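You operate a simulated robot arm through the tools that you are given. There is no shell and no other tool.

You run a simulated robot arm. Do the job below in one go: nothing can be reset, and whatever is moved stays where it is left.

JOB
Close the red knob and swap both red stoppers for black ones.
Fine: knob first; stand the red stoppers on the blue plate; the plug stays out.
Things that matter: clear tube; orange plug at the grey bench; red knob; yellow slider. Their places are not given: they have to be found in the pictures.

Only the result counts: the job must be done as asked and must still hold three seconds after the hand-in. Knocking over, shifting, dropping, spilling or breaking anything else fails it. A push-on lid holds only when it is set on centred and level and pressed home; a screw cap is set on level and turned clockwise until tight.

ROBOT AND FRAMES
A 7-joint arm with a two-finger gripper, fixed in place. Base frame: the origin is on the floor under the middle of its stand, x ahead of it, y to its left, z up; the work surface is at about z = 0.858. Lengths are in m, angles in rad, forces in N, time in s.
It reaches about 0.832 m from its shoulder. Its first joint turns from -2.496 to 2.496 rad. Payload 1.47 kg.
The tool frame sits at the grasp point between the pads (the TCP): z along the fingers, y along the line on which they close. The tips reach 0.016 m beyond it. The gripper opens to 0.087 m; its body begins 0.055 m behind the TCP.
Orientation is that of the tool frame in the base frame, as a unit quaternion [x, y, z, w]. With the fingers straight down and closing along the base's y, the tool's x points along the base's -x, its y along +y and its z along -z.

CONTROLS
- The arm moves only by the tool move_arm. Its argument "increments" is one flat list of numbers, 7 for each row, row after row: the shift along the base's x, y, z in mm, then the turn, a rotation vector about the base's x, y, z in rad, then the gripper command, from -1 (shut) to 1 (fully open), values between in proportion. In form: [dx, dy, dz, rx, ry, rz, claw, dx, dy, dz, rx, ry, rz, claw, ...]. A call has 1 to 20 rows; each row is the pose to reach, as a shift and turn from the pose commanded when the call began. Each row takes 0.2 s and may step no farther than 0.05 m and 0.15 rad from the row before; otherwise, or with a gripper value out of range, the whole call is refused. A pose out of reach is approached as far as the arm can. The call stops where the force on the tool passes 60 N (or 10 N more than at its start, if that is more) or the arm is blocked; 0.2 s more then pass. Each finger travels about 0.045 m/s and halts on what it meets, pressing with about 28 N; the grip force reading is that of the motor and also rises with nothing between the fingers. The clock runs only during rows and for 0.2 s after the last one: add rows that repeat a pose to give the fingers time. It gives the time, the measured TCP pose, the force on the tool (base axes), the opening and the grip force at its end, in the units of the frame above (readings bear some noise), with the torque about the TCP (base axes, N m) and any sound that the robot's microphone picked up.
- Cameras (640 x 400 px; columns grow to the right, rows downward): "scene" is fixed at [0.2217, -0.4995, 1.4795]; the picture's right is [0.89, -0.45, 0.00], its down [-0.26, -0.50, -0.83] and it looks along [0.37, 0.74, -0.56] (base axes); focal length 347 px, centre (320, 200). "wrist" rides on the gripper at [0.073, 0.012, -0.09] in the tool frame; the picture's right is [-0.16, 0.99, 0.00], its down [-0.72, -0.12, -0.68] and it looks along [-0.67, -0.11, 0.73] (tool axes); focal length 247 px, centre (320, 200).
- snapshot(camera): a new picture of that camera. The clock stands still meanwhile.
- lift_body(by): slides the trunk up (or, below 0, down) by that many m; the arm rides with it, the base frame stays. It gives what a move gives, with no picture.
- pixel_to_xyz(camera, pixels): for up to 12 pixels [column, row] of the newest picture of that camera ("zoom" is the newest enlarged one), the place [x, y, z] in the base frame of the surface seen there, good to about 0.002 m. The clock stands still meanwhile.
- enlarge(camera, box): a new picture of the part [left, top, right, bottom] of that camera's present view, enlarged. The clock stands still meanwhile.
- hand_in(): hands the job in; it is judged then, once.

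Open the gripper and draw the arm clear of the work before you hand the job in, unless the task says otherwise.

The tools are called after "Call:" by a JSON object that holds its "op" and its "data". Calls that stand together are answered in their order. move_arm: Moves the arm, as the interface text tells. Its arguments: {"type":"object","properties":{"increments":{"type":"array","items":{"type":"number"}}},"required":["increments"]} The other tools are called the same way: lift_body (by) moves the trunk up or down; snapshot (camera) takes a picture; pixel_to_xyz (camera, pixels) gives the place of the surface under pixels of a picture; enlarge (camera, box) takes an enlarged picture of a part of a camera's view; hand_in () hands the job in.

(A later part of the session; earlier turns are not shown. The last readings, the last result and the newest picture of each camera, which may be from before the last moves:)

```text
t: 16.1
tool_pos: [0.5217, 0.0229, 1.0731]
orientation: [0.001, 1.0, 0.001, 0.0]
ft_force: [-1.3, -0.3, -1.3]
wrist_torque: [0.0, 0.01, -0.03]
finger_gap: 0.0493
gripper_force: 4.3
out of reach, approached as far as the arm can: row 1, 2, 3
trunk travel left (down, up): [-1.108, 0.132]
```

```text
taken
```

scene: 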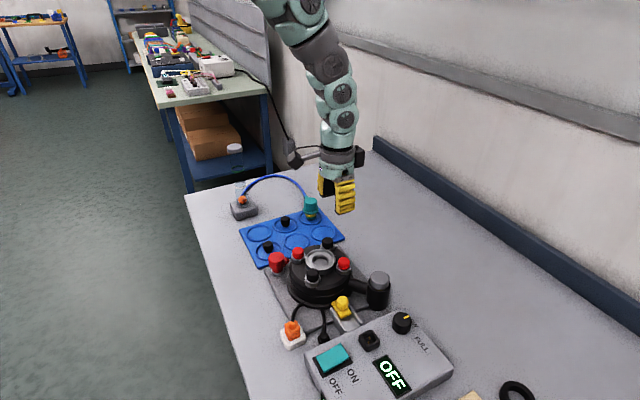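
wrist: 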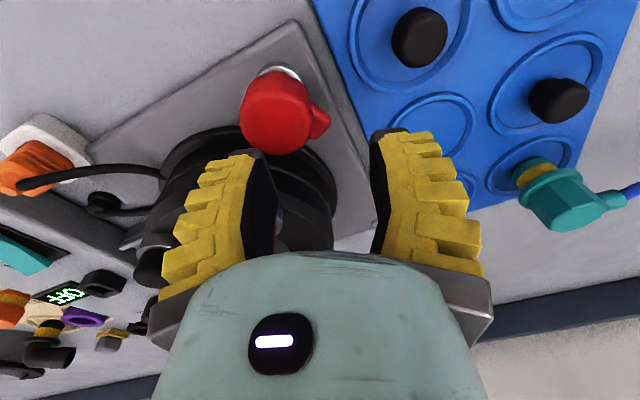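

The arm is still not tracking; I want to understand its posture. I measure points along the visible arm links in the scene picture.

Call:
{"op": "pixel_to_xyz", "data": {"camera": "scene", "pixels": [[280, 8], [310, 8], [330, 65], [315, 40], [343, 95], [345, 122], [338, 160], [345, 195], [327, 187]]}}

Call:
{"op": "snapshot", "data": {"camera": "wrist"}}

```text
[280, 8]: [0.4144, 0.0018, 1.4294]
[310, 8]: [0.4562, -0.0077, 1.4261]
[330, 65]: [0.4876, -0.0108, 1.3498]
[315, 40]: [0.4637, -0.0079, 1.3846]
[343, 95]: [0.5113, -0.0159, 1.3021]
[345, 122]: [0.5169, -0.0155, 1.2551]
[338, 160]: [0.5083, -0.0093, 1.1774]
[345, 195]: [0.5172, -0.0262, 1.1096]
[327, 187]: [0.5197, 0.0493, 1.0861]
```

```text
taken
```

wrist: 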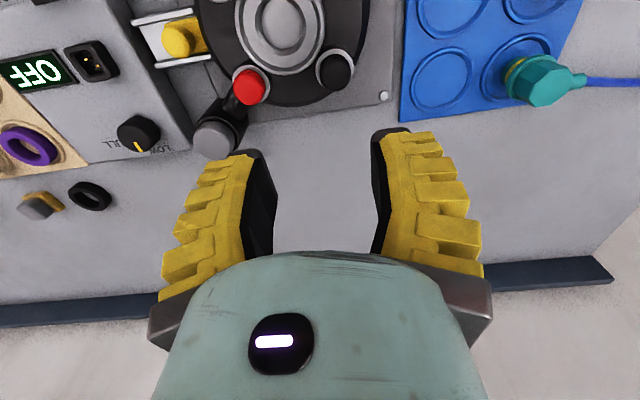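

The arm is nearly straight: its links point up toward a shoulder far above (about z 2), so the trunk should go down, not up, and the elbow must first bend the right way. I raise the tool here, high above everything, to re-bend the arm.

Call:
{"op": "move_arm", "data": {"increments": [-10, -4, 50, 0, 0, 0, 0.0, -20, -8, 100, 0, 0, 0, 0.0, -30, -12, 150, 0, 0, 0, 0.0, -40, -16, 200, 0, 0, 0, 0.0, -54, -20, 245, 0, 0, 0, 0.0, -54, -20, 245, 0, 0, 0, 0.0]}}

Call:
{"op": "snapshot", "data": {"camera": "scene"}}

```text
refused: row 1 steps farther than a row can; nothing moved
```

```text
taken
```

scene: 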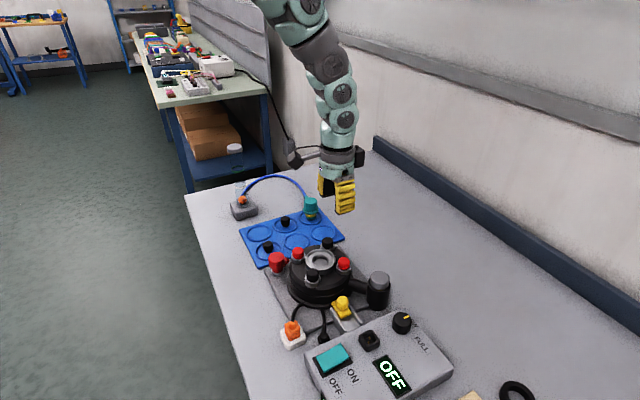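

The first row was slightly over 50 mm, so nothing moved. I repeat with smaller steps.

Call:
{"op": "move_arm", "data": {"increments": [-8, -3, 40, 0, 0, 0, 0.0, -16, -6, 80, 0, 0, 0, 0.0, -24, -9, 120, 0, 0, 0, 0.0, -32, -12, 160, 0, 0, 0, 0.0, -42, -16, 200, 0, 0, 0, 0.0, -54, -20, 240, 0, 0, 0, 0.0, -54, -20, 240, 0, 0, 0, 0.0]}}

Call:
{"op": "snapshot", "data": {"camera": "scene"}}

```text
t: 17.7
tool_pos: [0.5375, 0.0108, 1.205]
orientation: [0.001, 1.0, 0.001, -0.001]
ft_force: [-0.6, 0.5, 0.4]
wrist_torque: [0.02, -0.01, -0.01]
finger_gap: 0.0492
gripper_force: 4.2
out of reach, approached as far as the arm can: row 3, 4, 5, 6, 7
trunk travel left (down, up): [-1.108, 0.132]
```

```text
taken
```

scene: 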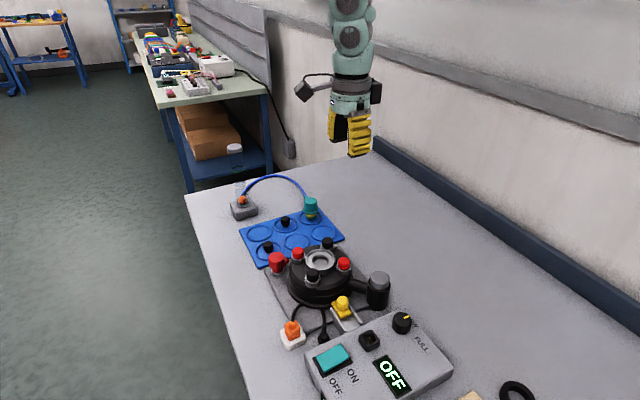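

The arm again stops short at (0.5375,0.0108,1.205). I lower the trunk by 0.15 (tool then near z 1.055, still clear of all tops at 0.95) so that the scene camera shows more of the arm's posture.

Call:
{"op": "lift_body", "data": {"by": -0.15}}

Call:
{"op": "snapshot", "data": {"camera": "scene"}}

```text
t: 19.4
tool_pos: [0.5372, 0.011, 1.054]
orientation: [-0.001, 1.0, 0.001, -0.002]
ft_force: [0.1, 1.2, 0.0]
wrist_torque: [0.0, -0.03, 0.02]
finger_gap: 0.0491
gripper_force: 4.1
trunk travel left (down, up): [-0.958, 0.282]
```

```text
taken
```

scene: 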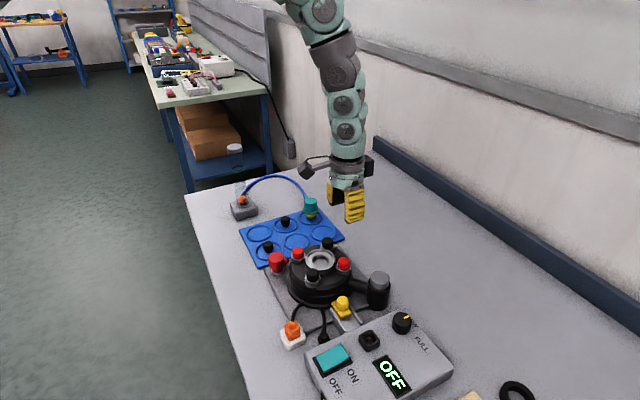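

I measure the arm's joint centres in this picture: (322,10), (340,60), (346,103), (347,130).

Call:
{"op": "pixel_to_xyz", "data": {"camera": "scene", "pixels": [[300, 4], [322, 10], [320, 35], [338, 60], [346, 103], [347, 131], [345, 165], [340, 22], [345, 80]]}}

Call:
{"op": "enlarge", "data": {"camera": "scene", "box": [260, 0, 420, 100]}}

```text
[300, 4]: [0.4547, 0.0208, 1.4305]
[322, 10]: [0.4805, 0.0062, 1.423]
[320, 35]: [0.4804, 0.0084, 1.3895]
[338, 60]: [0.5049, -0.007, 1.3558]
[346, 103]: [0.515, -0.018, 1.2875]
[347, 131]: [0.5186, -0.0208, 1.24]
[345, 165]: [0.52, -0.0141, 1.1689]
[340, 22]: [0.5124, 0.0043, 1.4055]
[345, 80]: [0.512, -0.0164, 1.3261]
```

```text
4.00 times, centred on (340, 50) of scene
```

zoom: 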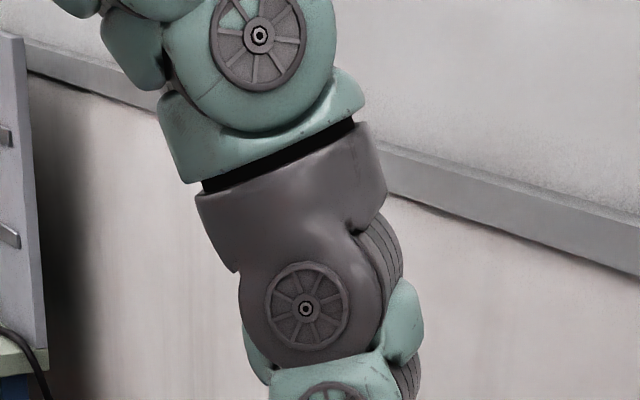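

The numbers fit a shoulder near z 1.92 (at the starting trunk height) with reach 0.832 to the wrist: the elbow is bent the wrong way with limited range. I stretch the arm straight out at this safe height (z 1.05) and come back in, to let the elbow bend the right way.

Call:
{"op": "move_arm", "data": {"increments": [40, 0, 0, 0, 0, 0, 0.0, 80, 0, 0, 0, 0, 0, 0.0, 120, 0, 0, 0, 0, 0, 0.0, 150, 0, 0, 0, 0, 0, 0.0, 110, 0, 0, 0, 0, 0, 0.0, 70, 0, 0, 0, 0, 0, 0.0, 30, 0, 0, 0, 0, 0, 0.0, -10, 0, 0, 0, 0, 0, 0.0, -40, 0, 0, 0, 0, 0, 0.0, -70, 0, 0, 0, 0, 0, 0.0]}}

Call:
{"op": "snapshot", "data": {"camera": "scene"}}

```text
t: 21.6
tool_pos: [0.4936, 0.0118, 1.0183]
orientation: [0.0, 1.0, 0.0, -0.002]
ft_force: [-0.2, 1.1, -0.1]
wrist_torque: [0.04, 0.0, -0.02]
finger_gap: 0.0487
gripper_force: 3.9
out of reach, approached as far as the arm can: row 3, 4, 8, 9, 10
trunk travel left (down, up): [-0.958, 0.282]
```

```text
taken
```

scene: 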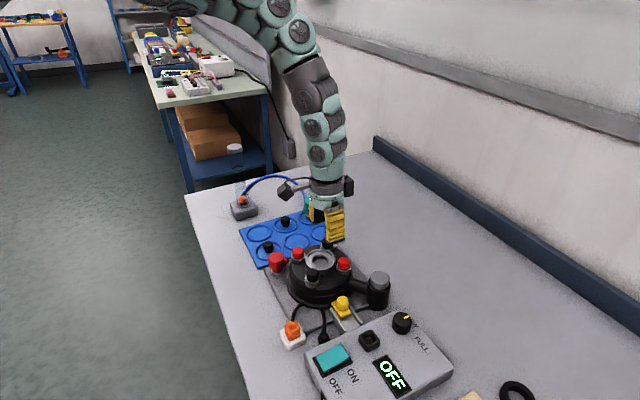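

Still bent the wrong way. I repeat the stretch but dwell just beyond full reach, as happened when it flipped the first time, and then come back quickly.

Call:
{"op": "move_arm", "data": {"increments": [40, 0, 0, 0, 0, 0, 0.0, 80, 0, 0, 0, 0, 0, 0.0, 120, 0, 0, 0, 0, 0, 0.0, 150, 0, 0, 0, 0, 0, 0.0, 170, 0, 0, 0, 0, 0, 0.0, 182, 0, 0, 0, 0, 0, 0.0, 191, 0, 0, 0, 0, 0, 0.0, 191, 0, 0, 0, 0, 0, 0.0, 191, 0, 0, 0, 0, 0, 0.0, 151, 0, 0, 0, 0, 0, 0.0, 111, 0, 0, 0, 0, 0, 0.0, 71, 0, 0, 0, 0, 0, 0.0, 40, 0, 0, 0, 0, 0, 0.0]}}

Call:
{"op": "snapshot", "data": {"camera": "scene"}}

```text
t: 24.4
tool_pos: [0.5348, 0.0125, 1.019]
orientation: [0.001, 1.0, 0.001, -0.002]
ft_force: [0.5, -0.4, 0.7]
wrist_torque: [0.02, 0.0, 0.02]
finger_gap: 0.0493
gripper_force: 3.8
out of reach, approached as far as the arm can: row 4, 5, 6, 7, 8, 9, 10
trunk travel left (down, up): [-0.958, 0.282]
```

```text
taken
```

scene: 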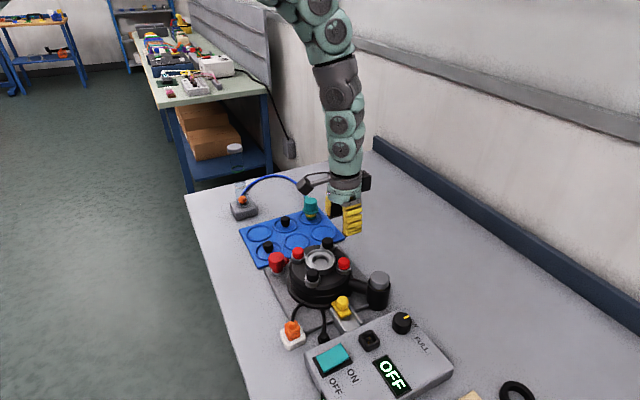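

The command follows the measured pose after an unreachable request, and the arm is still elbow-up. I try a larger over-reach outward at this height and return with big steps.

Call:
{"op": "move_arm", "data": {"increments": [45, 0, 20, 0, 0, 0, 0.0, 90, 0, 40, 0, 0, 0, 0.0, 135, 0, 60, 0, 0, 0, 0.0, 180, 0, 80, 0, 0, 0, 0.0, 225, 0, 90, 0, 0, 0, 0.0, 180, 0, 80, 0, 0, 0, 0.0, 135, 0, 80, 0, 0, 0, 0.0, 90, 0, 80, 0, 0, 0, 0.0, 45, 0, 80, 0, 0, 0, 0.0, 0, 0, 80, 0, 0, 0, 0.0, -45, 0, 80, 0, 0, 0, 0.0]}}

Call:
{"op": "snapshot", "data": {"camera": "scene"}}

```text
t: 26.8
tool_pos: [0.5335, 0.0136, 1.0506]
orientation: [0.0, 1.0, 0.001, 0.0]
ft_force: [0.0, 0.2, 0.7]
wrist_torque: [-0.02, 0.03, 0.02]
finger_gap: 0.0493
gripper_force: 3.8
out of reach, approached as far as the arm can: row 3, 4, 5, 6, 9, 10, 11
trunk travel left (down, up): [-0.958, 0.282]
```

```text
taken
```

scene: 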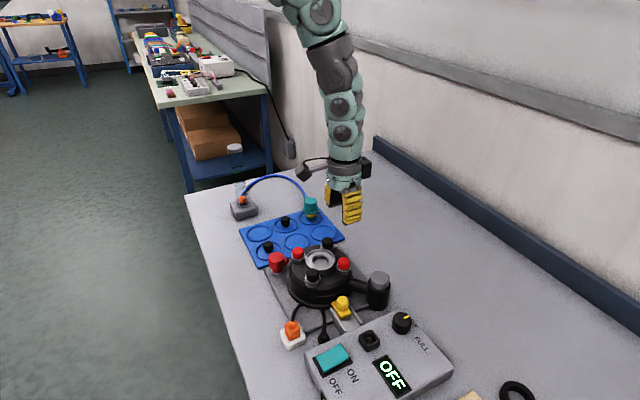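

Still elbow-up. Before settling for that posture, I try once more in the way it flipped the first time (a vertical over-reach), but with the trunk high so that the tool stays far above the work.

Call:
{"op": "lift_body", "data": {"by": 0.28}}

Call:
{"op": "move_arm", "data": {"increments": [-27, 13, -30, 0, 0, 0, 0.0, -54, 26, -60, 0, 0, 0, 0.0, -80, 38, -90, 0, 0, 0, 0.0, -107, 51, -120, 0, 0, 0, 0.0, -134, 64, -150, 0, 0, 0, 0.0, -134, 64, -150, 0, 0, 0, 0.0]}}

```text
t: 29.7
tool_pos: [0.5334, 0.0131, 1.3296]
orientation: [0.0, 1.0, 0.0, -0.002]
ft_force: [-0.2, -0.3, 0.0]
wrist_torque: [0.02, 0.02, 0.04]
finger_gap: 0.0491
gripper_force: 3.6
trunk travel left (down, up): [-1.238, 0.002]
```

```text
t: 31.1
tool_pos: [0.3985, 0.079, 1.1792]
orientation: [0.0, 1.0, 0.0, -0.002]
ft_force: [1.1, 0.1, 0.4]
wrist_torque: [-0.01, 0.03, -0.03]
finger_gap: 0.0492
gripper_force: 3.5
trunk travel left (down, up): [-1.238, 0.002]
```

Tracking is good here. Now the vertical over-reach with a dwell, followed by a rise to a height only the right posture can reach.

Call:
{"op": "move_arm", "data": {"increments": [0, 0, -12, 0, 0, 0, 0.0, 0, 0, -24, 0, 0, 0, 0.0, 0, 0, -36, 0, 0, 0, 0.0, 0, 0, -48, 0, 0, 0, 0.0, 0, 0, -56, 0, 0, 0, 0.0, 0, 0, -56, 0, 0, 0, 0.0]}}

Call:
{"op": "move_arm", "data": {"increments": [0, 0, 40, 0, 0, 0, 0.0, 0, 0, 80, 0, 0, 0, 0.0, 0, 0, 120, 0, 0, 0, 0.0, 0, 0, 160, 0, 0, 0, 0.0]}}

Call:
{"op": "snapshot", "data": {"camera": "scene"}}

```text
t: 32.5
tool_pos: [0.4035, 0.0808, 1.1496]
orientation: [0.001, 1.0, 0.001, -0.001]
ft_force: [-0.9, -0.8, -0.4]
wrist_torque: [0.01, 0.04, 0.01]
finger_gap: 0.0489
gripper_force: 4.0
out of reach, approached as far as the arm can: row 2, 3, 4, 5, 6
trunk travel left (down, up): [-1.238, 0.002]
```

```text
t: 33.5
tool_pos: [0.398, 0.0815, 1.3073]
orientation: [-0.003, 1.0, 0.001, -0.004]
ft_force: [6.6, -3.2, 5.8]
wrist_torque: [0.28, 0.46, -0.02]
finger_gap: 0.0493
gripper_force: 4.3
trunk travel left (down, up): [-1.238, 0.002]
```

```text
taken
```

scene: 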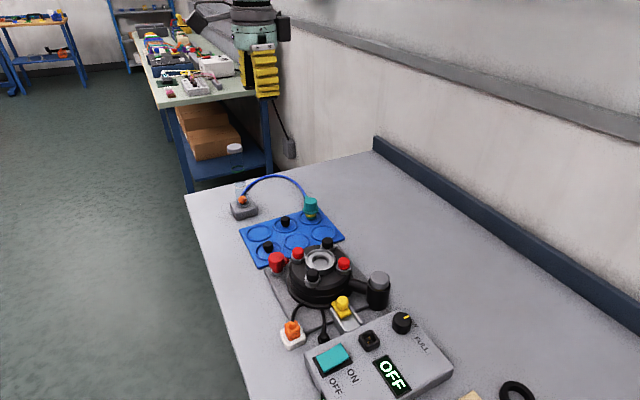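

The arm rose freely to z 1.307, so the elbow is back to its good posture. I lower the trunk in stages (about -0.46 in total), raising the tool in between so that it stays well above the work.

Call:
{"op": "lift_body", "data": {"by": -0.22}}

Call:
{"op": "move_arm", "data": {"increments": [0, 0, 30, 0, 0, 0, 0.0, 0, 0, 60, 0, 0, 0, 0.0, 0, 0, 90, 0, 0, 0, 0.0, 0, 0, 120, 0, 0, 0, 0.0, 0, 0, 150, 0, 0, 0, 0.0, 0, 0, 180, 0, 0, 0, 0.0, 0, 0, 180, 0, 0, 0, 0.0]}}

Call:
{"op": "snapshot", "data": {"camera": "scene"}}

```text
t: 35.8
tool_pos: [0.3994, 0.0805, 1.0877]
orientation: [0.001, 1.0, 0.0, -0.001]
ft_force: [-0.3, -0.3, -0.3]
wrist_torque: [0.0, 0.03, 0.01]
finger_gap: 0.0491
gripper_force: 4.1
trunk travel left (down, up): [-1.018, 0.222]
```

```text
t: 37.4
tool_pos: [0.4347, 0.1, 1.229]
orientation: [0.001, 1.0, 0.001, -0.001]
ft_force: [0.5, 0.5, -0.2]
wrist_torque: [-0.04, -0.02, 0.0]
finger_gap: 0.049
gripper_force: 3.8
out of reach, approached as far as the arm can: row 4, 5, 6, 7
trunk travel left (down, up): [-1.018, 0.222]
```

```text
taken
```

scene: 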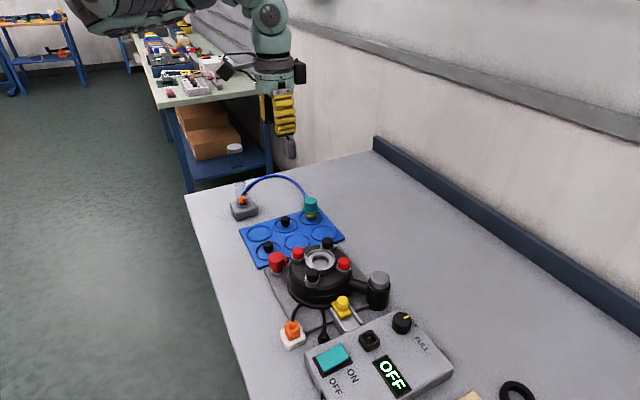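

The folded limit is about 0.62 m shoulder-to-wrist and full reach about 0.83, so a trunk height of about -0.20 from the start suits all targets. I lower the trunk by 0.19, which puts the tool near z 1.04.

Call:
{"op": "lift_body", "data": {"by": -0.19}}

Call:
{"op": "move_arm", "data": {"increments": [-8, -5, -15, 0, 0, 0, 0.0, -16, -10, -30, 0, 0, 0, 0.0, -24, -14, -45, 0, 0, 0, 0.0, -32, -19, -58, 0, 0, 0, 0.0, -38, -22, -62, 0, 0, 0, 0.0, -38, -22, -62, 0, 0, 0, 0.0]}}

Call:
{"op": "snapshot", "data": {"camera": "scene"}}

Call:
{"op": "snapshot", "data": {"camera": "wrist"}}

```text
t: 39.5
tool_pos: [0.4333, 0.099, 1.0401]
orientation: [-0.001, 1.0, 0.002, -0.002]
ft_force: [0.5, -0.5, -0.2]
wrist_torque: [0.0, -0.01, 0.04]
finger_gap: 0.0492
gripper_force: 4.6
trunk travel left (down, up): [-0.828, 0.412]
```

```text
t: 40.9
tool_pos: [0.3949, 0.0772, 0.9773]
orientation: [0.0, 1.0, 0.001, -0.001]
ft_force: [-0.3, 0.1, 0.2]
wrist_torque: [0.0, 0.0, 0.03]
finger_gap: 0.0491
gripper_force: 3.4
trunk travel left (down, up): [-0.828, 0.412]
```

```text
taken
```

scene: 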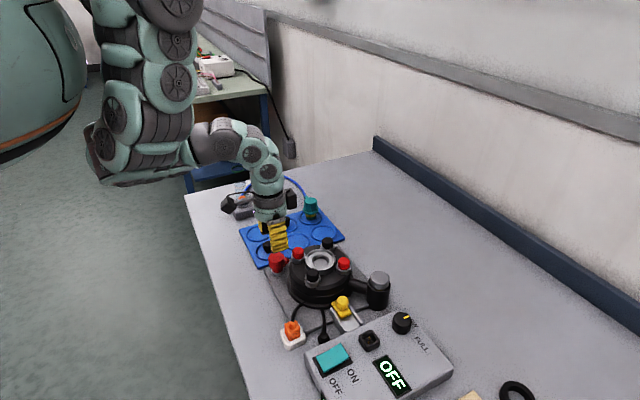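

```text
taken
```

wrist: 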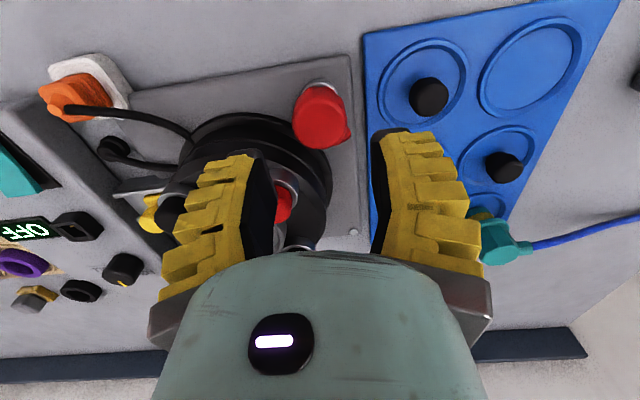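

The arm is now in a good posture and tracks at (0.3949,0.0772,0.9773) over the knob. I turn the gripper 15° clockwise and descend to z 0.913 around the knob.

Call:
{"op": "move_arm", "data": {"increments": [1, 1, 0, 0, 0, -0.131, 0.0, 1, 1, 0, 0, 0, -0.262, 0.0, 1, 1, -20, 0, 0, -0.262, 0.0, 1, 1, -40, 0, 0, -0.262, 0.0, 1, 1, -52, 0, 0, -0.262, 0.0, 1, 1, -64, 0, 0, -0.262, 0.0, 1, 1, -64, 0, 0, -0.262, 0.0]}}

Call:
{"op": "snapshot", "data": {"camera": "wrist"}}

Call:
{"op": "enlarge", "data": {"camera": "scene", "box": [235, 200, 335, 290]}}

```text
t: 42.5
tool_pos: [0.3964, 0.0786, 0.9137]
orientation: [0.132, 0.991, 0.001, -0.002]
ft_force: [0.0, -0.2, -0.4]
wrist_torque: [0.01, -0.03, -0.01]
finger_gap: 0.0489
gripper_force: 3.9
trunk travel left (down, up): [-0.828, 0.412]
```

```text
taken
```

wrist: 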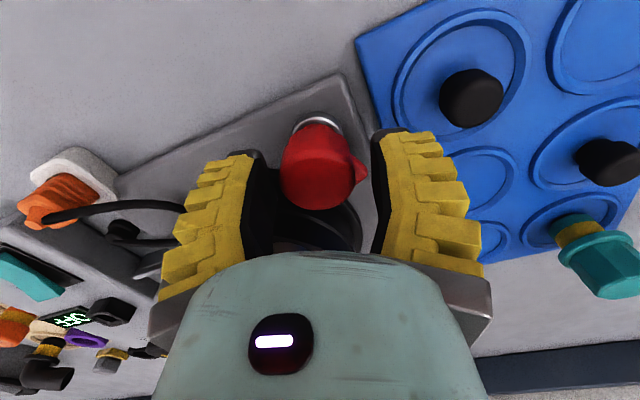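

```text
4.44 times, centred on (285, 245) of scene
```

zoom: 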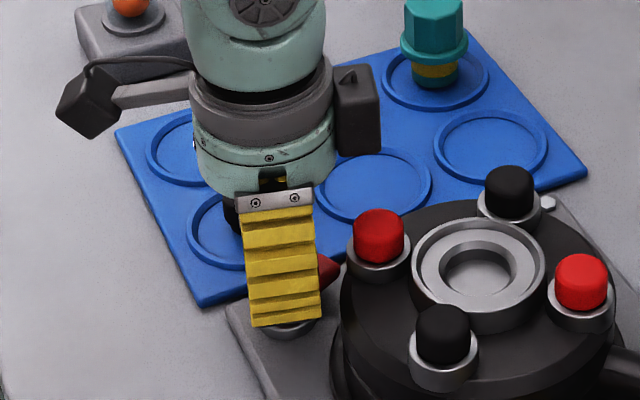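

The knob sits midway between the pads. I close on it without moving.

Call:
{"op": "move_arm", "data": {"increments": [0, 0, 0, 0, 0, 0, -1, 0, 0, 0, 0, 0, 0, -1, 0, 0, 0, 0, 0, 0, -1, 0, 0, 0, 0, 0, 0, -1]}}

Call:
{"op": "snapshot", "data": {"camera": "wrist"}}

```text
t: 43.5
tool_pos: [0.398, 0.0759, 0.9143]
orientation: [0.131, 0.991, 0.0, -0.001]
ft_force: [-2.0, -8.4, 9.5]
wrist_torque: [-0.06, -0.25, 0.0]
finger_gap: 0.0305
gripper_force: 30.3
trunk travel left (down, up): [-0.828, 0.412]
```

```text
taken
```

wrist: 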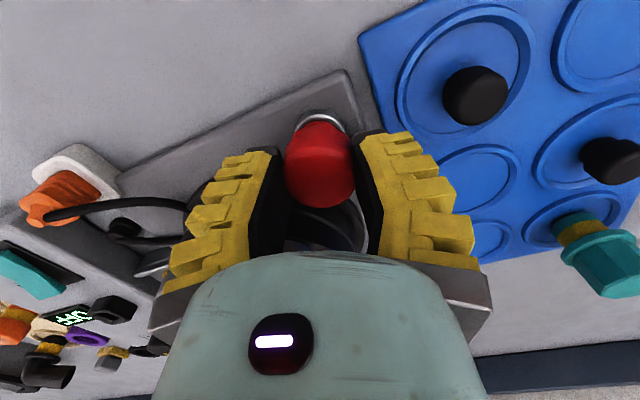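

Gripped with gap 0.0305; an 8 N side force shows the knob centre is about 2 mm toward -y. I shift the command to relieve this and turn clockwise a first 0.2 rad, watching torque and sound.

Call:
{"op": "move_arm", "data": {"increments": [1, -2, 0, 0, 0, 0, -1, 1, -2, 0, 0, 0, -0.1, -1, 1, -2, 0, 0, 0, -0.2, -1, 1, -2, 0, 0, 0, -0.2, -1]}}

Call:
{"op": "enlarge", "data": {"camera": "wrist", "box": [230, 80, 410, 230]}}

Call:
{"op": "enlarge", "data": {"camera": "scene", "box": [235, 200, 335, 290]}}

```text
t: 44.5
tool_pos: [0.3979, 0.077, 0.9133]
orientation: [0.23, 0.973, 0.001, -0.004]
ft_force: [-10.7, -2.0, 22.3]
wrist_torque: [-0.06, 0.11, 0.02]
finger_gap: 0.0307
gripper_force: 30.2
trunk travel left (down, up): [-0.828, 0.412]
```

```text
2.67 times, centred on (320, 155) of wrist
```

zoom: 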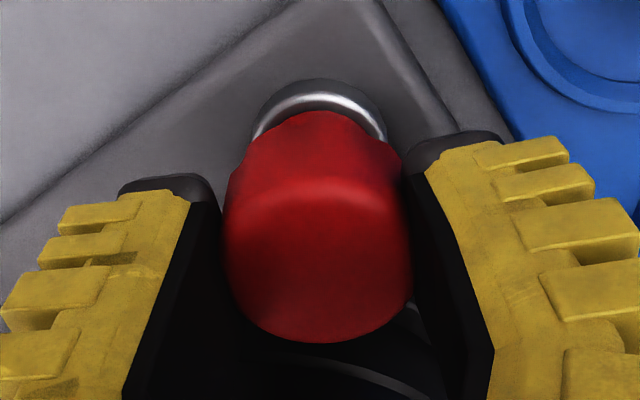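

```text
4.44 times, centred on (285, 245) of scene
```

zoom: 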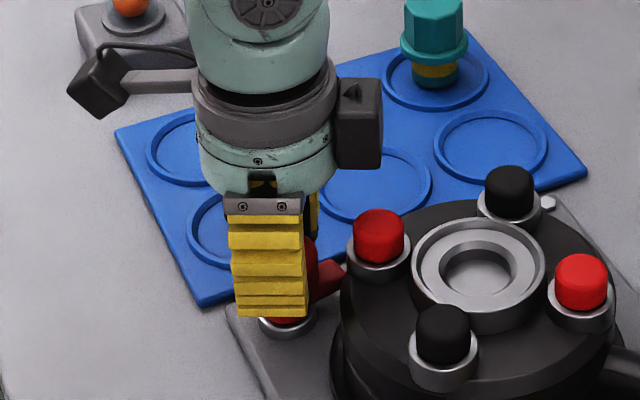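

The pointer moved clockwise with the gripper with almost no resisting torque (0.02 N m). I relieve the small x and z forces and keep turning clockwise.

Call:
{"op": "move_arm", "data": {"increments": [-1, 0, 1, 0, 0, -0.1, -1, -1, 0, 1, 0, 0, -0.2, -1, -1, 0, 1, 0, 0, -0.3, -1, -1, 0, 1, 0, 0, -0.4, -1, -1, 0, 1, 0, 0, -0.4, -1]}}

Call:
{"op": "enlarge", "data": {"camera": "wrist", "box": [230, 80, 410, 230]}}

Call:
{"op": "enlarge", "data": {"camera": "scene", "box": [235, 200, 335, 290]}}

```text
t: 45.7
tool_pos: [0.3985, 0.0764, 0.9157]
orientation: [0.419, 0.908, 0.002, -0.001]
ft_force: [6.1, 1.9, -11.9]
wrist_torque: [-0.2, -0.47, 0.01]
finger_gap: 0.0288
gripper_force: 30.5
trunk travel left (down, up): [-0.828, 0.412]
```

```text
2.67 times, centred on (320, 155) of wrist
```

zoom: 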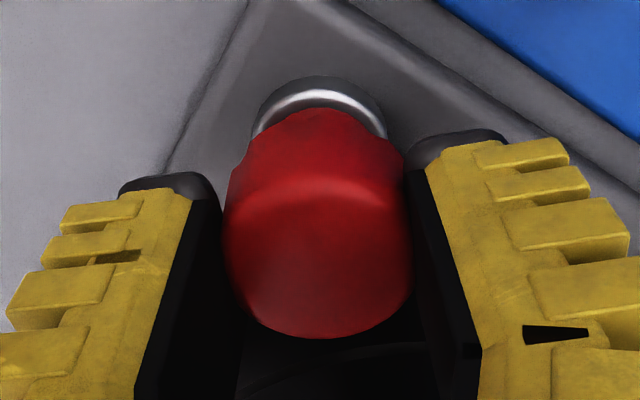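

```text
4.44 times, centred on (285, 245) of scene
```

zoom: 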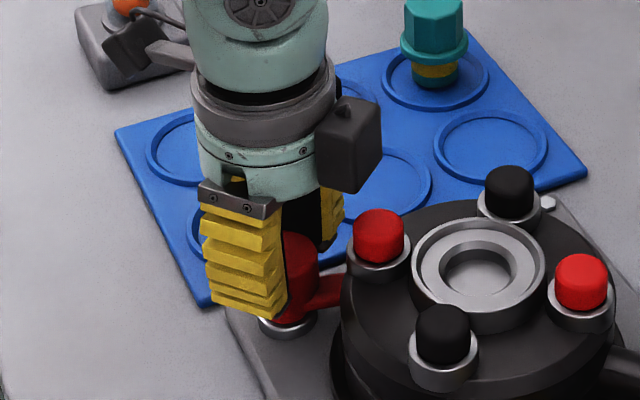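

The knob follows the gripper (pointer now near zoom (335,288)). I lower 0.5 mm to relieve the pull and keep turning clockwise by another 0.5 rad.

Call:
{"op": "move_arm", "data": {"increments": [0, 0, -0.6, 0, 0, -0.1, -1, 0, 0, -0.6, 0, 0, -0.2, -1, 0, 0, -0.6, 0, 0, -0.3, -1, 0, 0, -0.6, 0, 0, -0.4, -1, 0, 0, -0.6, 0, 0, -0.5, -1, 0, 0, -0.6, 0, 0, -0.5, -1]}}

Call:
{"op": "enlarge", "data": {"camera": "wrist", "box": [230, 80, 410, 230]}}

Call:
{"op": "enlarge", "data": {"camera": "scene", "box": [235, 200, 335, 290]}}

```text
t: 47.1
tool_pos: [0.3965, 0.0776, 0.914]
orientation: [0.63, 0.776, 0.003, 0.0]
ft_force: [0.9, 2.3, 15.6]
wrist_torque: [0.11, 0.1, 0.02]
finger_gap: 0.0288
gripper_force: 30.3
trunk travel left (down, up): [-0.828, 0.412]
```

```text
2.67 times, centred on (320, 155) of wrist
```

zoom: 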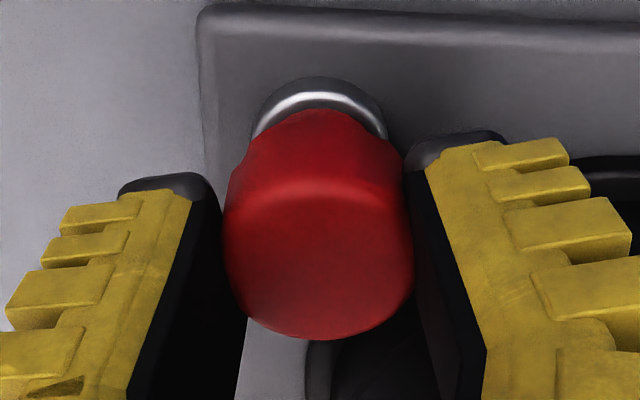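

```text
4.44 times, centred on (285, 245) of scene
```

zoom: 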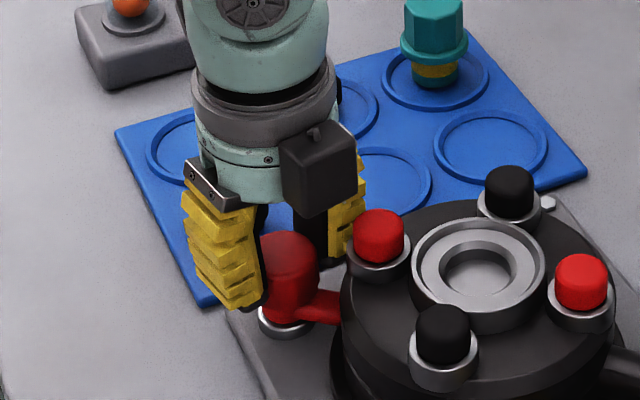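

Turned about 63° clockwise with no stop met yet; the finger nears the red stopper's ring, so I must re-grip. I open, rise clear of the knob and turn the gripper back.

Call:
{"op": "move_arm", "data": {"increments": [0, 0, 0, 0, 0, 0, 0.0, 0, 0, 0, 0, 0, 0, 0.0, 0, 0, 0, 0, 0, 0, 0.0, 0, 0, 20, 0, 0, 0, 0.0, 0, 0, 45, 0, 0, 0, 0.0, 0, 0, 50, 0, 0, 0.14, 0.0, 0, 0, 50, 0, 0, 0.28, 0.0, 0, 0, 50, 0, 0, 0.42, 0.0, 0, 0, 50, 0, 0, 0.56, 0.0, 0, 0, 50, 0, 0, 0.7, 0.0, 0, 0, 50, 0, 0, 0.84, 0.0, 0, 0, 50, 0, 0, 0.98, 0.0, 0, 0, 50, 0, 0, 1.12, 0.0, 0, 0, 50, 0, 0, 1.187, 0.0, 0, 0, 50, 0, 0, 1.187, 0.0]}}

Call:
{"op": "snapshot", "data": {"camera": "wrist"}}

Call:
{"op": "enlarge", "data": {"camera": "scene", "box": [235, 200, 335, 290]}}

```text
t: 50.3
tool_pos: [0.3969, 0.0778, 0.965]
orientation: [0.087, 0.996, 0.001, -0.002]
ft_force: [0.3, 0.4, 0.1]
wrist_torque: [0.0, 0.03, 0.0]
finger_gap: 0.0487
gripper_force: 3.8
trunk travel left (down, up): [-0.828, 0.412]
```

```text
taken
```

wrist: 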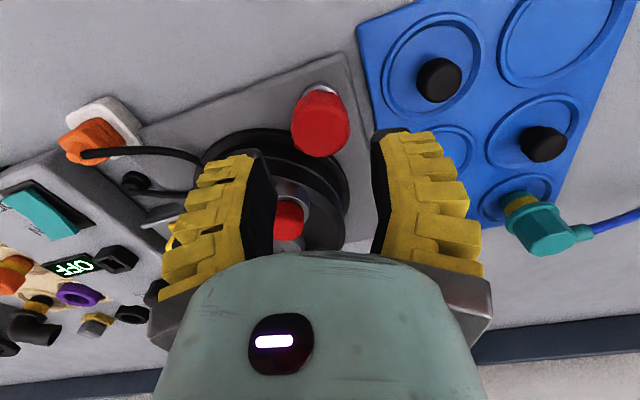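

```text
4.44 times, centred on (285, 245) of scene
```

zoom: 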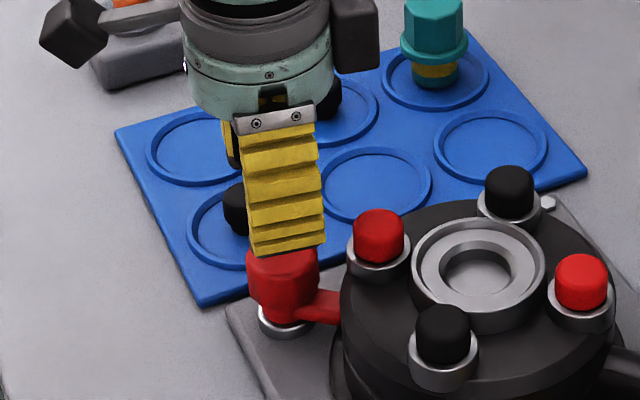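

The pointer now faces the rotor (zoom (325,305)), so the knob did turn about 63°. I descend and grip again at this new finger angle.

Call:
{"op": "move_arm", "data": {"increments": [0, 0, -20, 0, 0, 0, 0.0, 0, 0, -40, 0, 0, 0, 0.0, 0, 0, -50, 0, 0, 0, 0.0, 0, 0, -50, 0, 0, 0, 0.0, 0, 0, -50, 0, 0, 0, -1, 0, 0, -50, 0, 0, 0, -1, 0, 0, -50, 0, 0, 0, -1, 0, 0, -50, 0, 0, 0, -1]}}

```text
t: 52.1
tool_pos: [0.3972, 0.0763, 0.9128]
orientation: [0.089, 0.996, 0.0, -0.002]
ft_force: [-4.0, -4.0, 12.0]
wrist_torque: [-0.09, -0.2, 0.01]
finger_gap: 0.0308
gripper_force: 30.0
trunk travel left (down, up): [-0.828, 0.412]
```

Gripped again (gap 0.0308). I turn clockwise further, 0.5 rad first, watching the torque.

Call:
{"op": "move_arm", "data": {"increments": [-0.5, -1, 0.5, 0, 0, -0.1, -1, -0.5, -1, 0.5, 0, 0, -0.2, -1, -0.5, -1, 0.5, 0, 0, -0.3, -1, -0.5, -1, 0.5, 0, 0, -0.4, -1, -0.5, -1, 0.5, 0, 0, -0.5, -1, -0.5, -1, 0.5, 0, 0, -0.5, -1]}}

Call:
{"op": "enlarge", "data": {"camera": "scene", "box": [235, 200, 335, 290]}}

Call:
{"op": "enlarge", "data": {"camera": "wrist", "box": [230, 80, 410, 230]}}

```text
t: 53.5
tool_pos: [0.3987, 0.0764, 0.9147]
orientation: [0.333, 0.943, 0.002, -0.003]
ft_force: [8.6, 5.4, -6.3]
wrist_torque: [0.08, 0.12, 0.14]
finger_gap: 0.0272
gripper_force: 29.9
trunk travel left (down, up): [-0.828, 0.412]
```

```text
4.44 times, centred on (285, 245) of scene
```

zoom: 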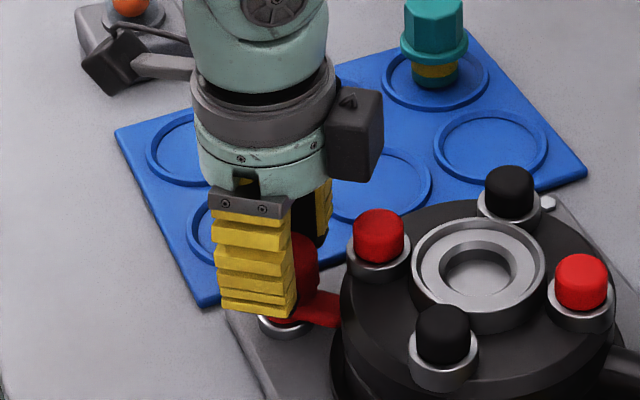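

```text
2.67 times, centred on (320, 155) of wrist
```

zoom: 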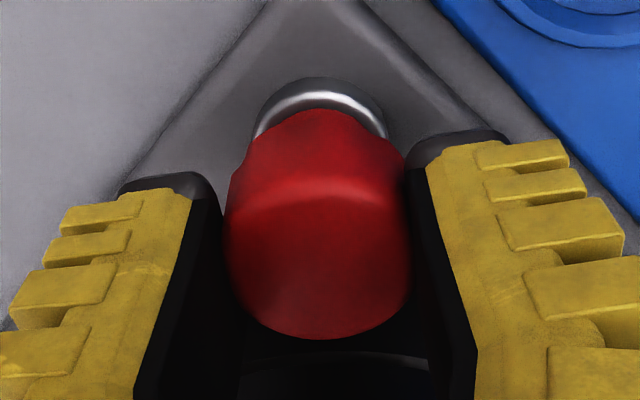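

The turning torque rose to 0.14 N m and the gap narrowed, so the knob may be at a stop with the pads slipping. I turn a further 0.3 rad and compare the torque.

Call:
{"op": "move_arm", "data": {"increments": [-0.5, -0.5, 0, 0, 0, -0.1, -1, -0.5, -0.5, 0, 0, 0, -0.2, -1, -0.5, -0.5, 0, 0, 0, -0.3, -1, -0.5, -0.5, 0, 0, 0, -0.3, -1]}}

Call:
{"op": "enlarge", "data": {"camera": "scene", "box": [235, 200, 335, 290]}}

```text
t: 54.5
tool_pos: [0.3985, 0.0774, 0.9154]
orientation: [0.47, 0.883, 0.002, 0.001]
ft_force: [8.0, 4.3, 3.1]
wrist_torque: [-0.02, -0.2, 0.07]
finger_gap: 0.0278
gripper_force: 30.8
trunk travel left (down, up): [-0.828, 0.412]
```

```text
4.44 times, centred on (285, 245) of scene
```

zoom: 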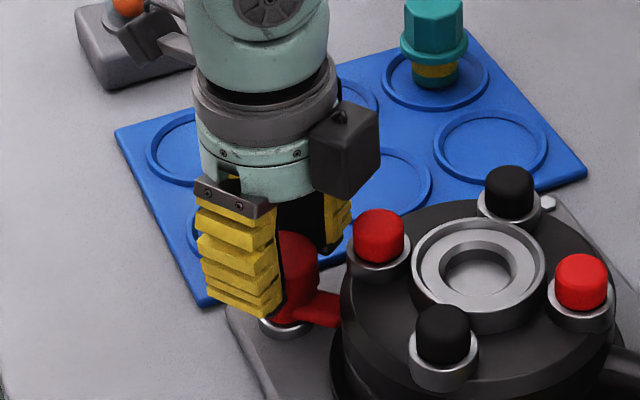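

The pointer has not moved during the last 0.3 rad, so the knob is at its clockwise stop and the pads slipped. I open, rise and look at where the pointer ended.

Call:
{"op": "move_arm", "data": {"increments": [0, 0, 0, 0, 0, 0, 0.0, 0, 0, 0, 0, 0, 0, 0.0, 0, 0, 0, 0, 0, 0, 0.0, 0, 0, 20, 0, 0, 0, 0.0, 0, 0, 45, 0, 0, 0, 0.0, 0, 0, 60, 0, 0, 0, 0.0, 0, 0, 60, 0, 0, 0.14, 0.0, 0, 0, 60, 0, 0, 0.28, 0.0, 0, 0, 60, 0, 0, 0.42, 0.0, 0, 0, 60, 0, 0, 0.56, 0.0, 0, 0, 60, 0, 0, 0.7, 0.0, 0, 0, 60, 0, 0, 0.84, 0.0, 0, 0, 60, 0, 0, 0.978, 0.0, 0, 0, 60, 0, 0, 0.978, 0.0]}}

Call:
{"op": "snapshot", "data": {"camera": "wrist"}}

Call:
{"op": "enlarge", "data": {"camera": "scene", "box": [255, 240, 315, 278]}}

Call:
{"op": "enlarge", "data": {"camera": "wrist", "box": [270, 60, 370, 160]}}

```text
t: 57.5
tool_pos: [0.3949, 0.0761, 0.9752]
orientation: [-0.003, 1.0, 0.001, -0.002]
ft_force: [-0.1, -0.6, 0.0]
wrist_torque: [-0.04, 0.01, 0.03]
finger_gap: 0.0491
gripper_force: 4.3
trunk travel left (down, up): [-0.828, 0.412]
```

```text
taken
```

wrist: 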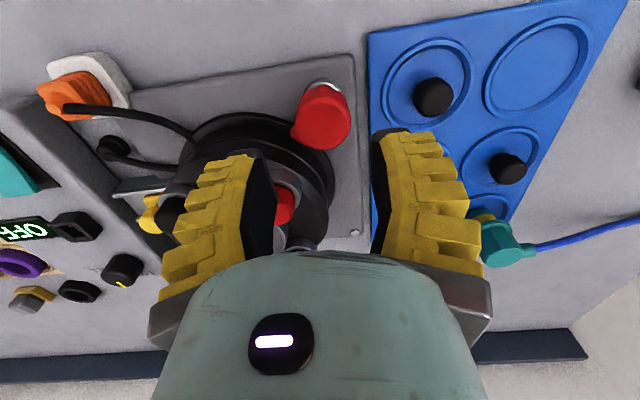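

```text
10.53 times, centred on (285, 259) of scene
```

zoom: 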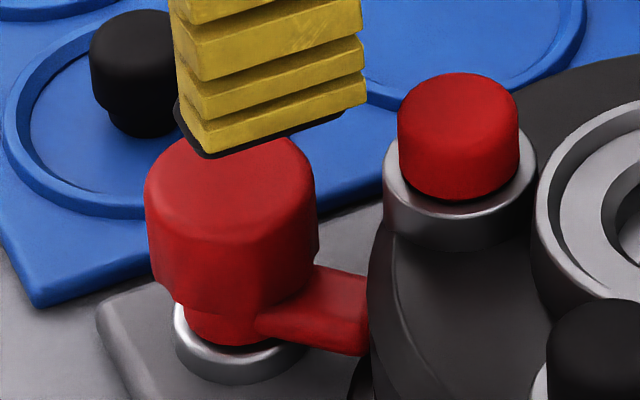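

```text
4.00 times, centred on (320, 110) of wrist
```

zoom: 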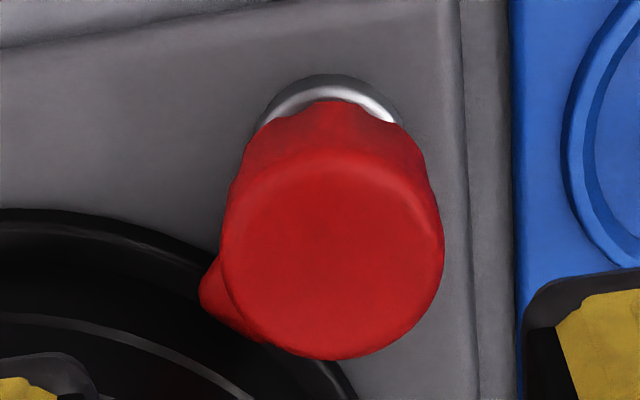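

I measure the pointer tip's new place in the wrist view (zoom (205,300)) against the knob's centre.

Call:
{"op": "pixel_to_xyz", "data": {"camera": "zoom", "pixels": [[208, 298], [215, 280], [240, 320], [225, 310], [332, 240], [332, 270], [240, 240], [430, 240]]}}

Call:
{"op": "enlarge", "data": {"camera": "scene", "box": [255, 240, 315, 278]}}

Call:
{"op": "pixel_to_xyz", "data": {"camera": "zoom", "pixels": [[355, 300], [355, 340], [360, 320], [320, 290], [300, 330], [350, 285], [340, 350], [385, 330]]}}

```text
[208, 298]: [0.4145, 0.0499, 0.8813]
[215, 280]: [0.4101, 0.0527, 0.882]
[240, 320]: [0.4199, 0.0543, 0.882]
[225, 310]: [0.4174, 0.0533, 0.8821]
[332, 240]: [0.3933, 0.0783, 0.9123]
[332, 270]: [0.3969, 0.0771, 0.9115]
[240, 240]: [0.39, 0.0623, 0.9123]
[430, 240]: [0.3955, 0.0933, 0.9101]
```

```text
10.53 times, centred on (285, 259) of scene
```

zoom: 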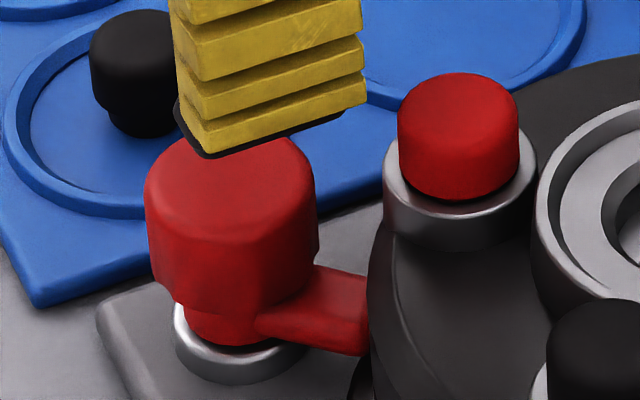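

```text
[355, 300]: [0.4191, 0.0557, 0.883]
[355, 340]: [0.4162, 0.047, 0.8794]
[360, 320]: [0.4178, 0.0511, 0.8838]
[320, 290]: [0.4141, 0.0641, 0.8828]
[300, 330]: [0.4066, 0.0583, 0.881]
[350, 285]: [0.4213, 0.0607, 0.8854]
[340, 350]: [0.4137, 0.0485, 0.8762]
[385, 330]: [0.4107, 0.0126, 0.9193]
```

The pointer now stands near -50°, at its clockwise stop, about a quarter turn from where it was. The knob is closed; I now go above the first red stopper (about (0.4415,0.039)) to measure it closely.

Call:
{"op": "move_arm", "data": {"increments": [0, 0, 35, 0, 0, 0, 0.0, 16, -12, 35, 0, 0, 0, 0.0, 32, -24, 35, 0, 0, 0, 0.0, 46.5, -37, 35, 0, 0, 0, 0.0, 46.5, -37, 35, 0, 0, 0, 0.0]}}

Call:
{"op": "snapshot", "data": {"camera": "wrist"}}

Call:
{"op": "enlarge", "data": {"camera": "wrist", "box": [260, 60, 380, 180]}}

```text
t: 58.7
tool_pos: [0.4422, 0.0384, 1.0094]
orientation: [-0.001, 1.0, 0.0, -0.002]
ft_force: [-0.3, 0.2, -0.5]
wrist_torque: [0.01, -0.04, -0.01]
finger_gap: 0.0491
gripper_force: 4.6
out of reach, approached as far as the arm can: row 1, 2, 3
trunk travel left (down, up): [-0.828, 0.412]
```

```text
taken
```

wrist: 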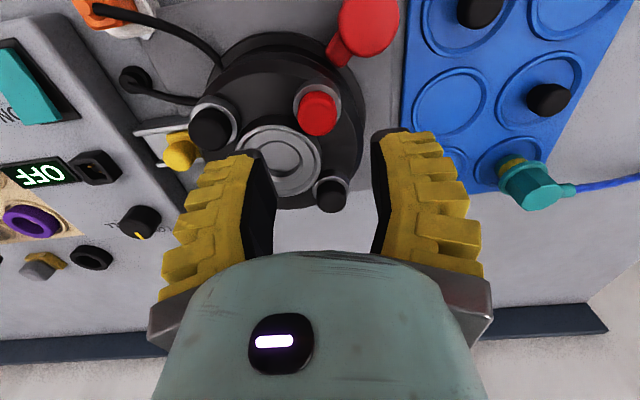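

```text
3.33 times, centred on (320, 120) of wrist
```

zoom: 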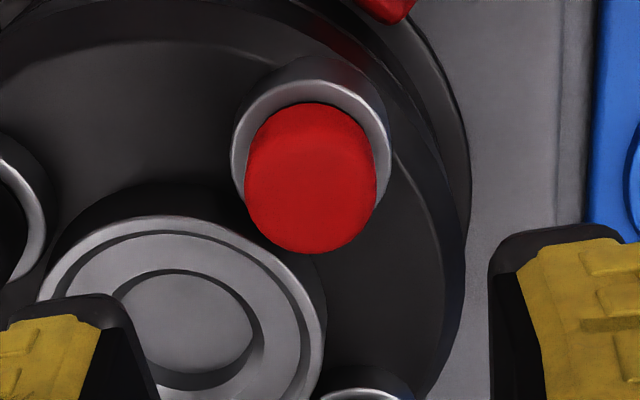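

I sample the red stopper's cap and ring, and the neighbours, in this zoom.

Call:
{"op": "pixel_to_xyz", "data": {"camera": "zoom", "pixels": [[310, 180], [310, 210], [255, 195], [368, 195], [310, 245], [310, 150], [310, 92], [240, 130], [385, 140], [238, 160], [383, 170], [270, 100]]}}

Call:
{"op": "enlarge", "data": {"camera": "scene", "box": [285, 235, 345, 280]}}

Call:
{"op": "pixel_to_xyz", "data": {"camera": "zoom", "pixels": [[130, 90], [130, 130], [75, 110], [185, 110], [130, 65], [130, 150], [60, 170], [200, 180], [130, 225], [62, 160], [205, 165], [130, 212]]}}

```text
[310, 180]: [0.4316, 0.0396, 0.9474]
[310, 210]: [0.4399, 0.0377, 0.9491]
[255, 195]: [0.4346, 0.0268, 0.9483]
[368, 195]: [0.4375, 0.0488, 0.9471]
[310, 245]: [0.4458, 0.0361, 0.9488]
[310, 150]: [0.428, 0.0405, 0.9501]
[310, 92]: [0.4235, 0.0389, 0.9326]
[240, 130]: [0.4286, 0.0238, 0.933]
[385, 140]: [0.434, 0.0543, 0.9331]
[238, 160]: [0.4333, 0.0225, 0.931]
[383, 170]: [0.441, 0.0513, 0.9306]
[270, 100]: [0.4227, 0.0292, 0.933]
```

```text
8.89 times, centred on (315, 258) of scene
```

zoom: 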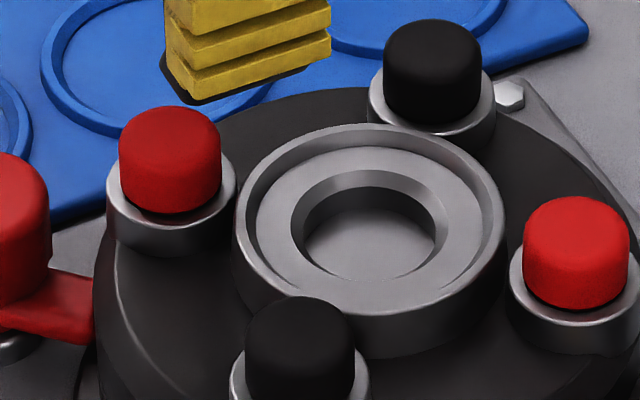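

```text
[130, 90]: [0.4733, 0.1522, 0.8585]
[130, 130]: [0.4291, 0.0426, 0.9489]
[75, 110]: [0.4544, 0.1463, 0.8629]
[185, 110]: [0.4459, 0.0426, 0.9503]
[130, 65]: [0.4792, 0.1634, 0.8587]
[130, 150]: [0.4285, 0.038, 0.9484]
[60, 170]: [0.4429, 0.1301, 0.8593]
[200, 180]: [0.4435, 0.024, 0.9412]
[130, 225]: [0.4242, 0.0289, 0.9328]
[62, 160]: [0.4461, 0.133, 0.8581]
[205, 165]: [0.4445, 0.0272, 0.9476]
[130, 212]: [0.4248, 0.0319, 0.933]
```

The cap top is at z 0.9495, ring top at 0.9325, and the stopper's axis at about (0.4375,0.038). I descend over it to z 0.9515 so that the tips stay 3 mm above the ring.

Call:
{"op": "move_arm", "data": {"increments": [-4.5, 0, -15, 0, 0, 0, 0.0, -4.5, 0, -30, 0, 0, 0, 0.0, -4.5, 0, -45, 0, 0, 0, 0.0, -4.5, 0, -58, 0, 0, 0, 0.0, -4.5, 0, -58, 0, 0, 0, 0.0]}}

Call:
{"op": "snapshot", "data": {"camera": "wrist"}}

Call:
{"op": "enlarge", "data": {"camera": "scene", "box": [255, 205, 355, 285]}}

```text
t: 59.9
tool_pos: [0.4374, 0.039, 0.9526]
orientation: [0.0, 1.0, 0.001, -0.002]
ft_force: [-3.3, 0.3, 8.0]
wrist_torque: [-0.29, 0.0, -0.15]
finger_gap: 0.0509
gripper_force: 5.4
trunk travel left (down, up): [-0.828, 0.412]
```

```text
taken
```

wrist: 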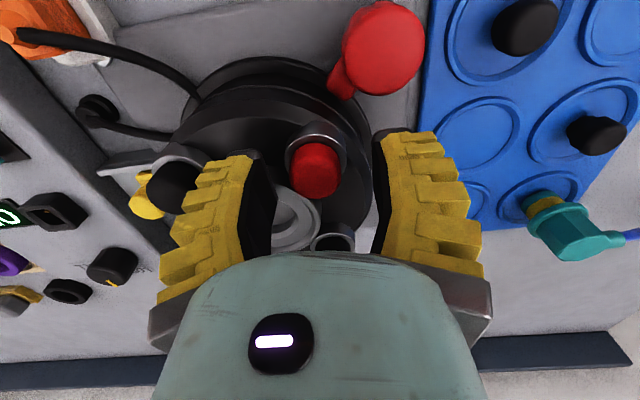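

```text
5.00 times, centred on (305, 245) of scene
```

zoom: 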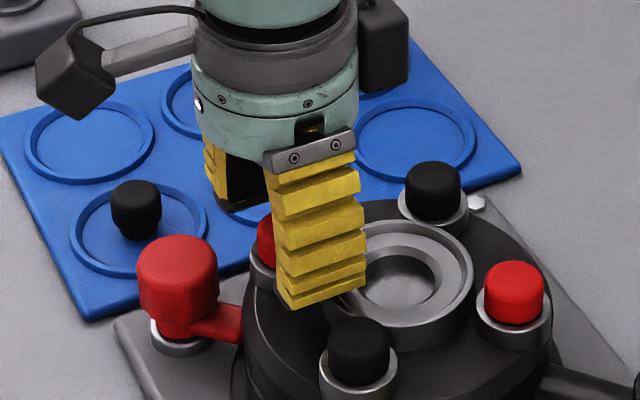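

A light contact (8 N up, gap pushed to 0.051): the -y finger rests on the big centre ring. I rise and turn the gripper 45° clockwise so that the fingers straddle the stopper tangentially, away from that ring.

Call:
{"op": "move_arm", "data": {"increments": [0, 0, 15, 0, 0, 0, 0.0, 0, 0, 35, 0, 0, 0, 0.0, 0, 0, 35, 0, 0, -0.14, 0.0, 0, 0, 35, 0, 0, -0.28, 0.0, 0, 0, 35, 0, 0, -0.42, 0.0, 0, 0, 35, 0, 0, -0.56, 0.0, 0, 0, 35, 0, 0, -0.7, 0.0, 0, 0, 35, 0, 0, -0.785, 0.0, 0, 0, 35, 0, 0, -0.785, 0.0]}}

Call:
{"op": "snapshot", "data": {"camera": "wrist"}}

Call:
{"op": "enlarge", "data": {"camera": "wrist", "box": [250, 60, 390, 200]}}

Call:
{"op": "enlarge", "data": {"camera": "scene", "box": [255, 205, 355, 285]}}

```text
t: 61.9
tool_pos: [0.4375, 0.0392, 0.9859]
orientation: [0.383, 0.924, 0.001, -0.002]
ft_force: [-1.2, 0.1, -0.2]
wrist_torque: [0.0, -0.02, -0.02]
finger_gap: 0.049
gripper_force: 3.7
trunk travel left (down, up): [-0.828, 0.412]
```

```text
taken
```

wrist: 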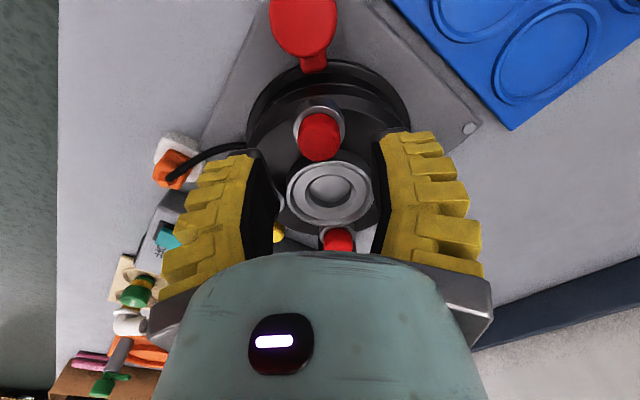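

```text
2.86 times, centred on (320, 130) of wrist
```

zoom: 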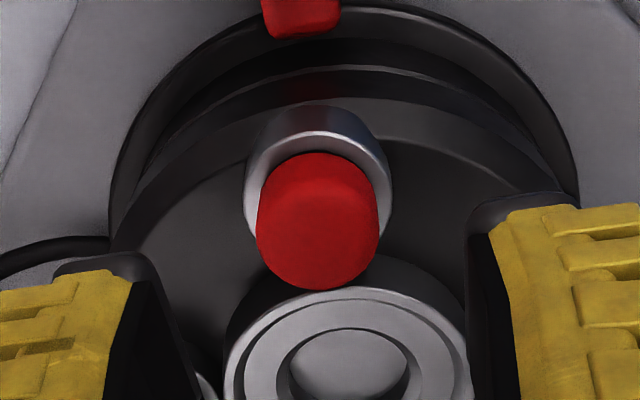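

```text
5.00 times, centred on (305, 245) of scene
```

zoom: 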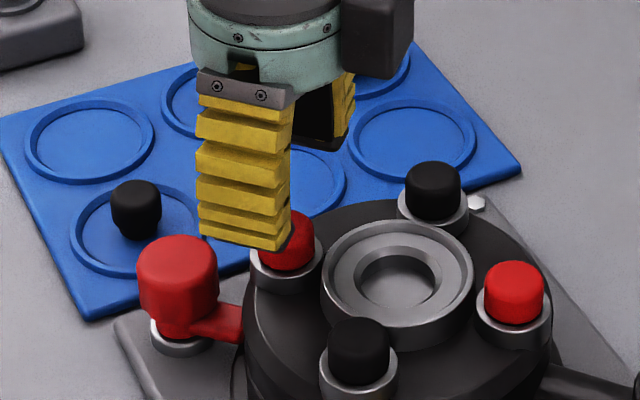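

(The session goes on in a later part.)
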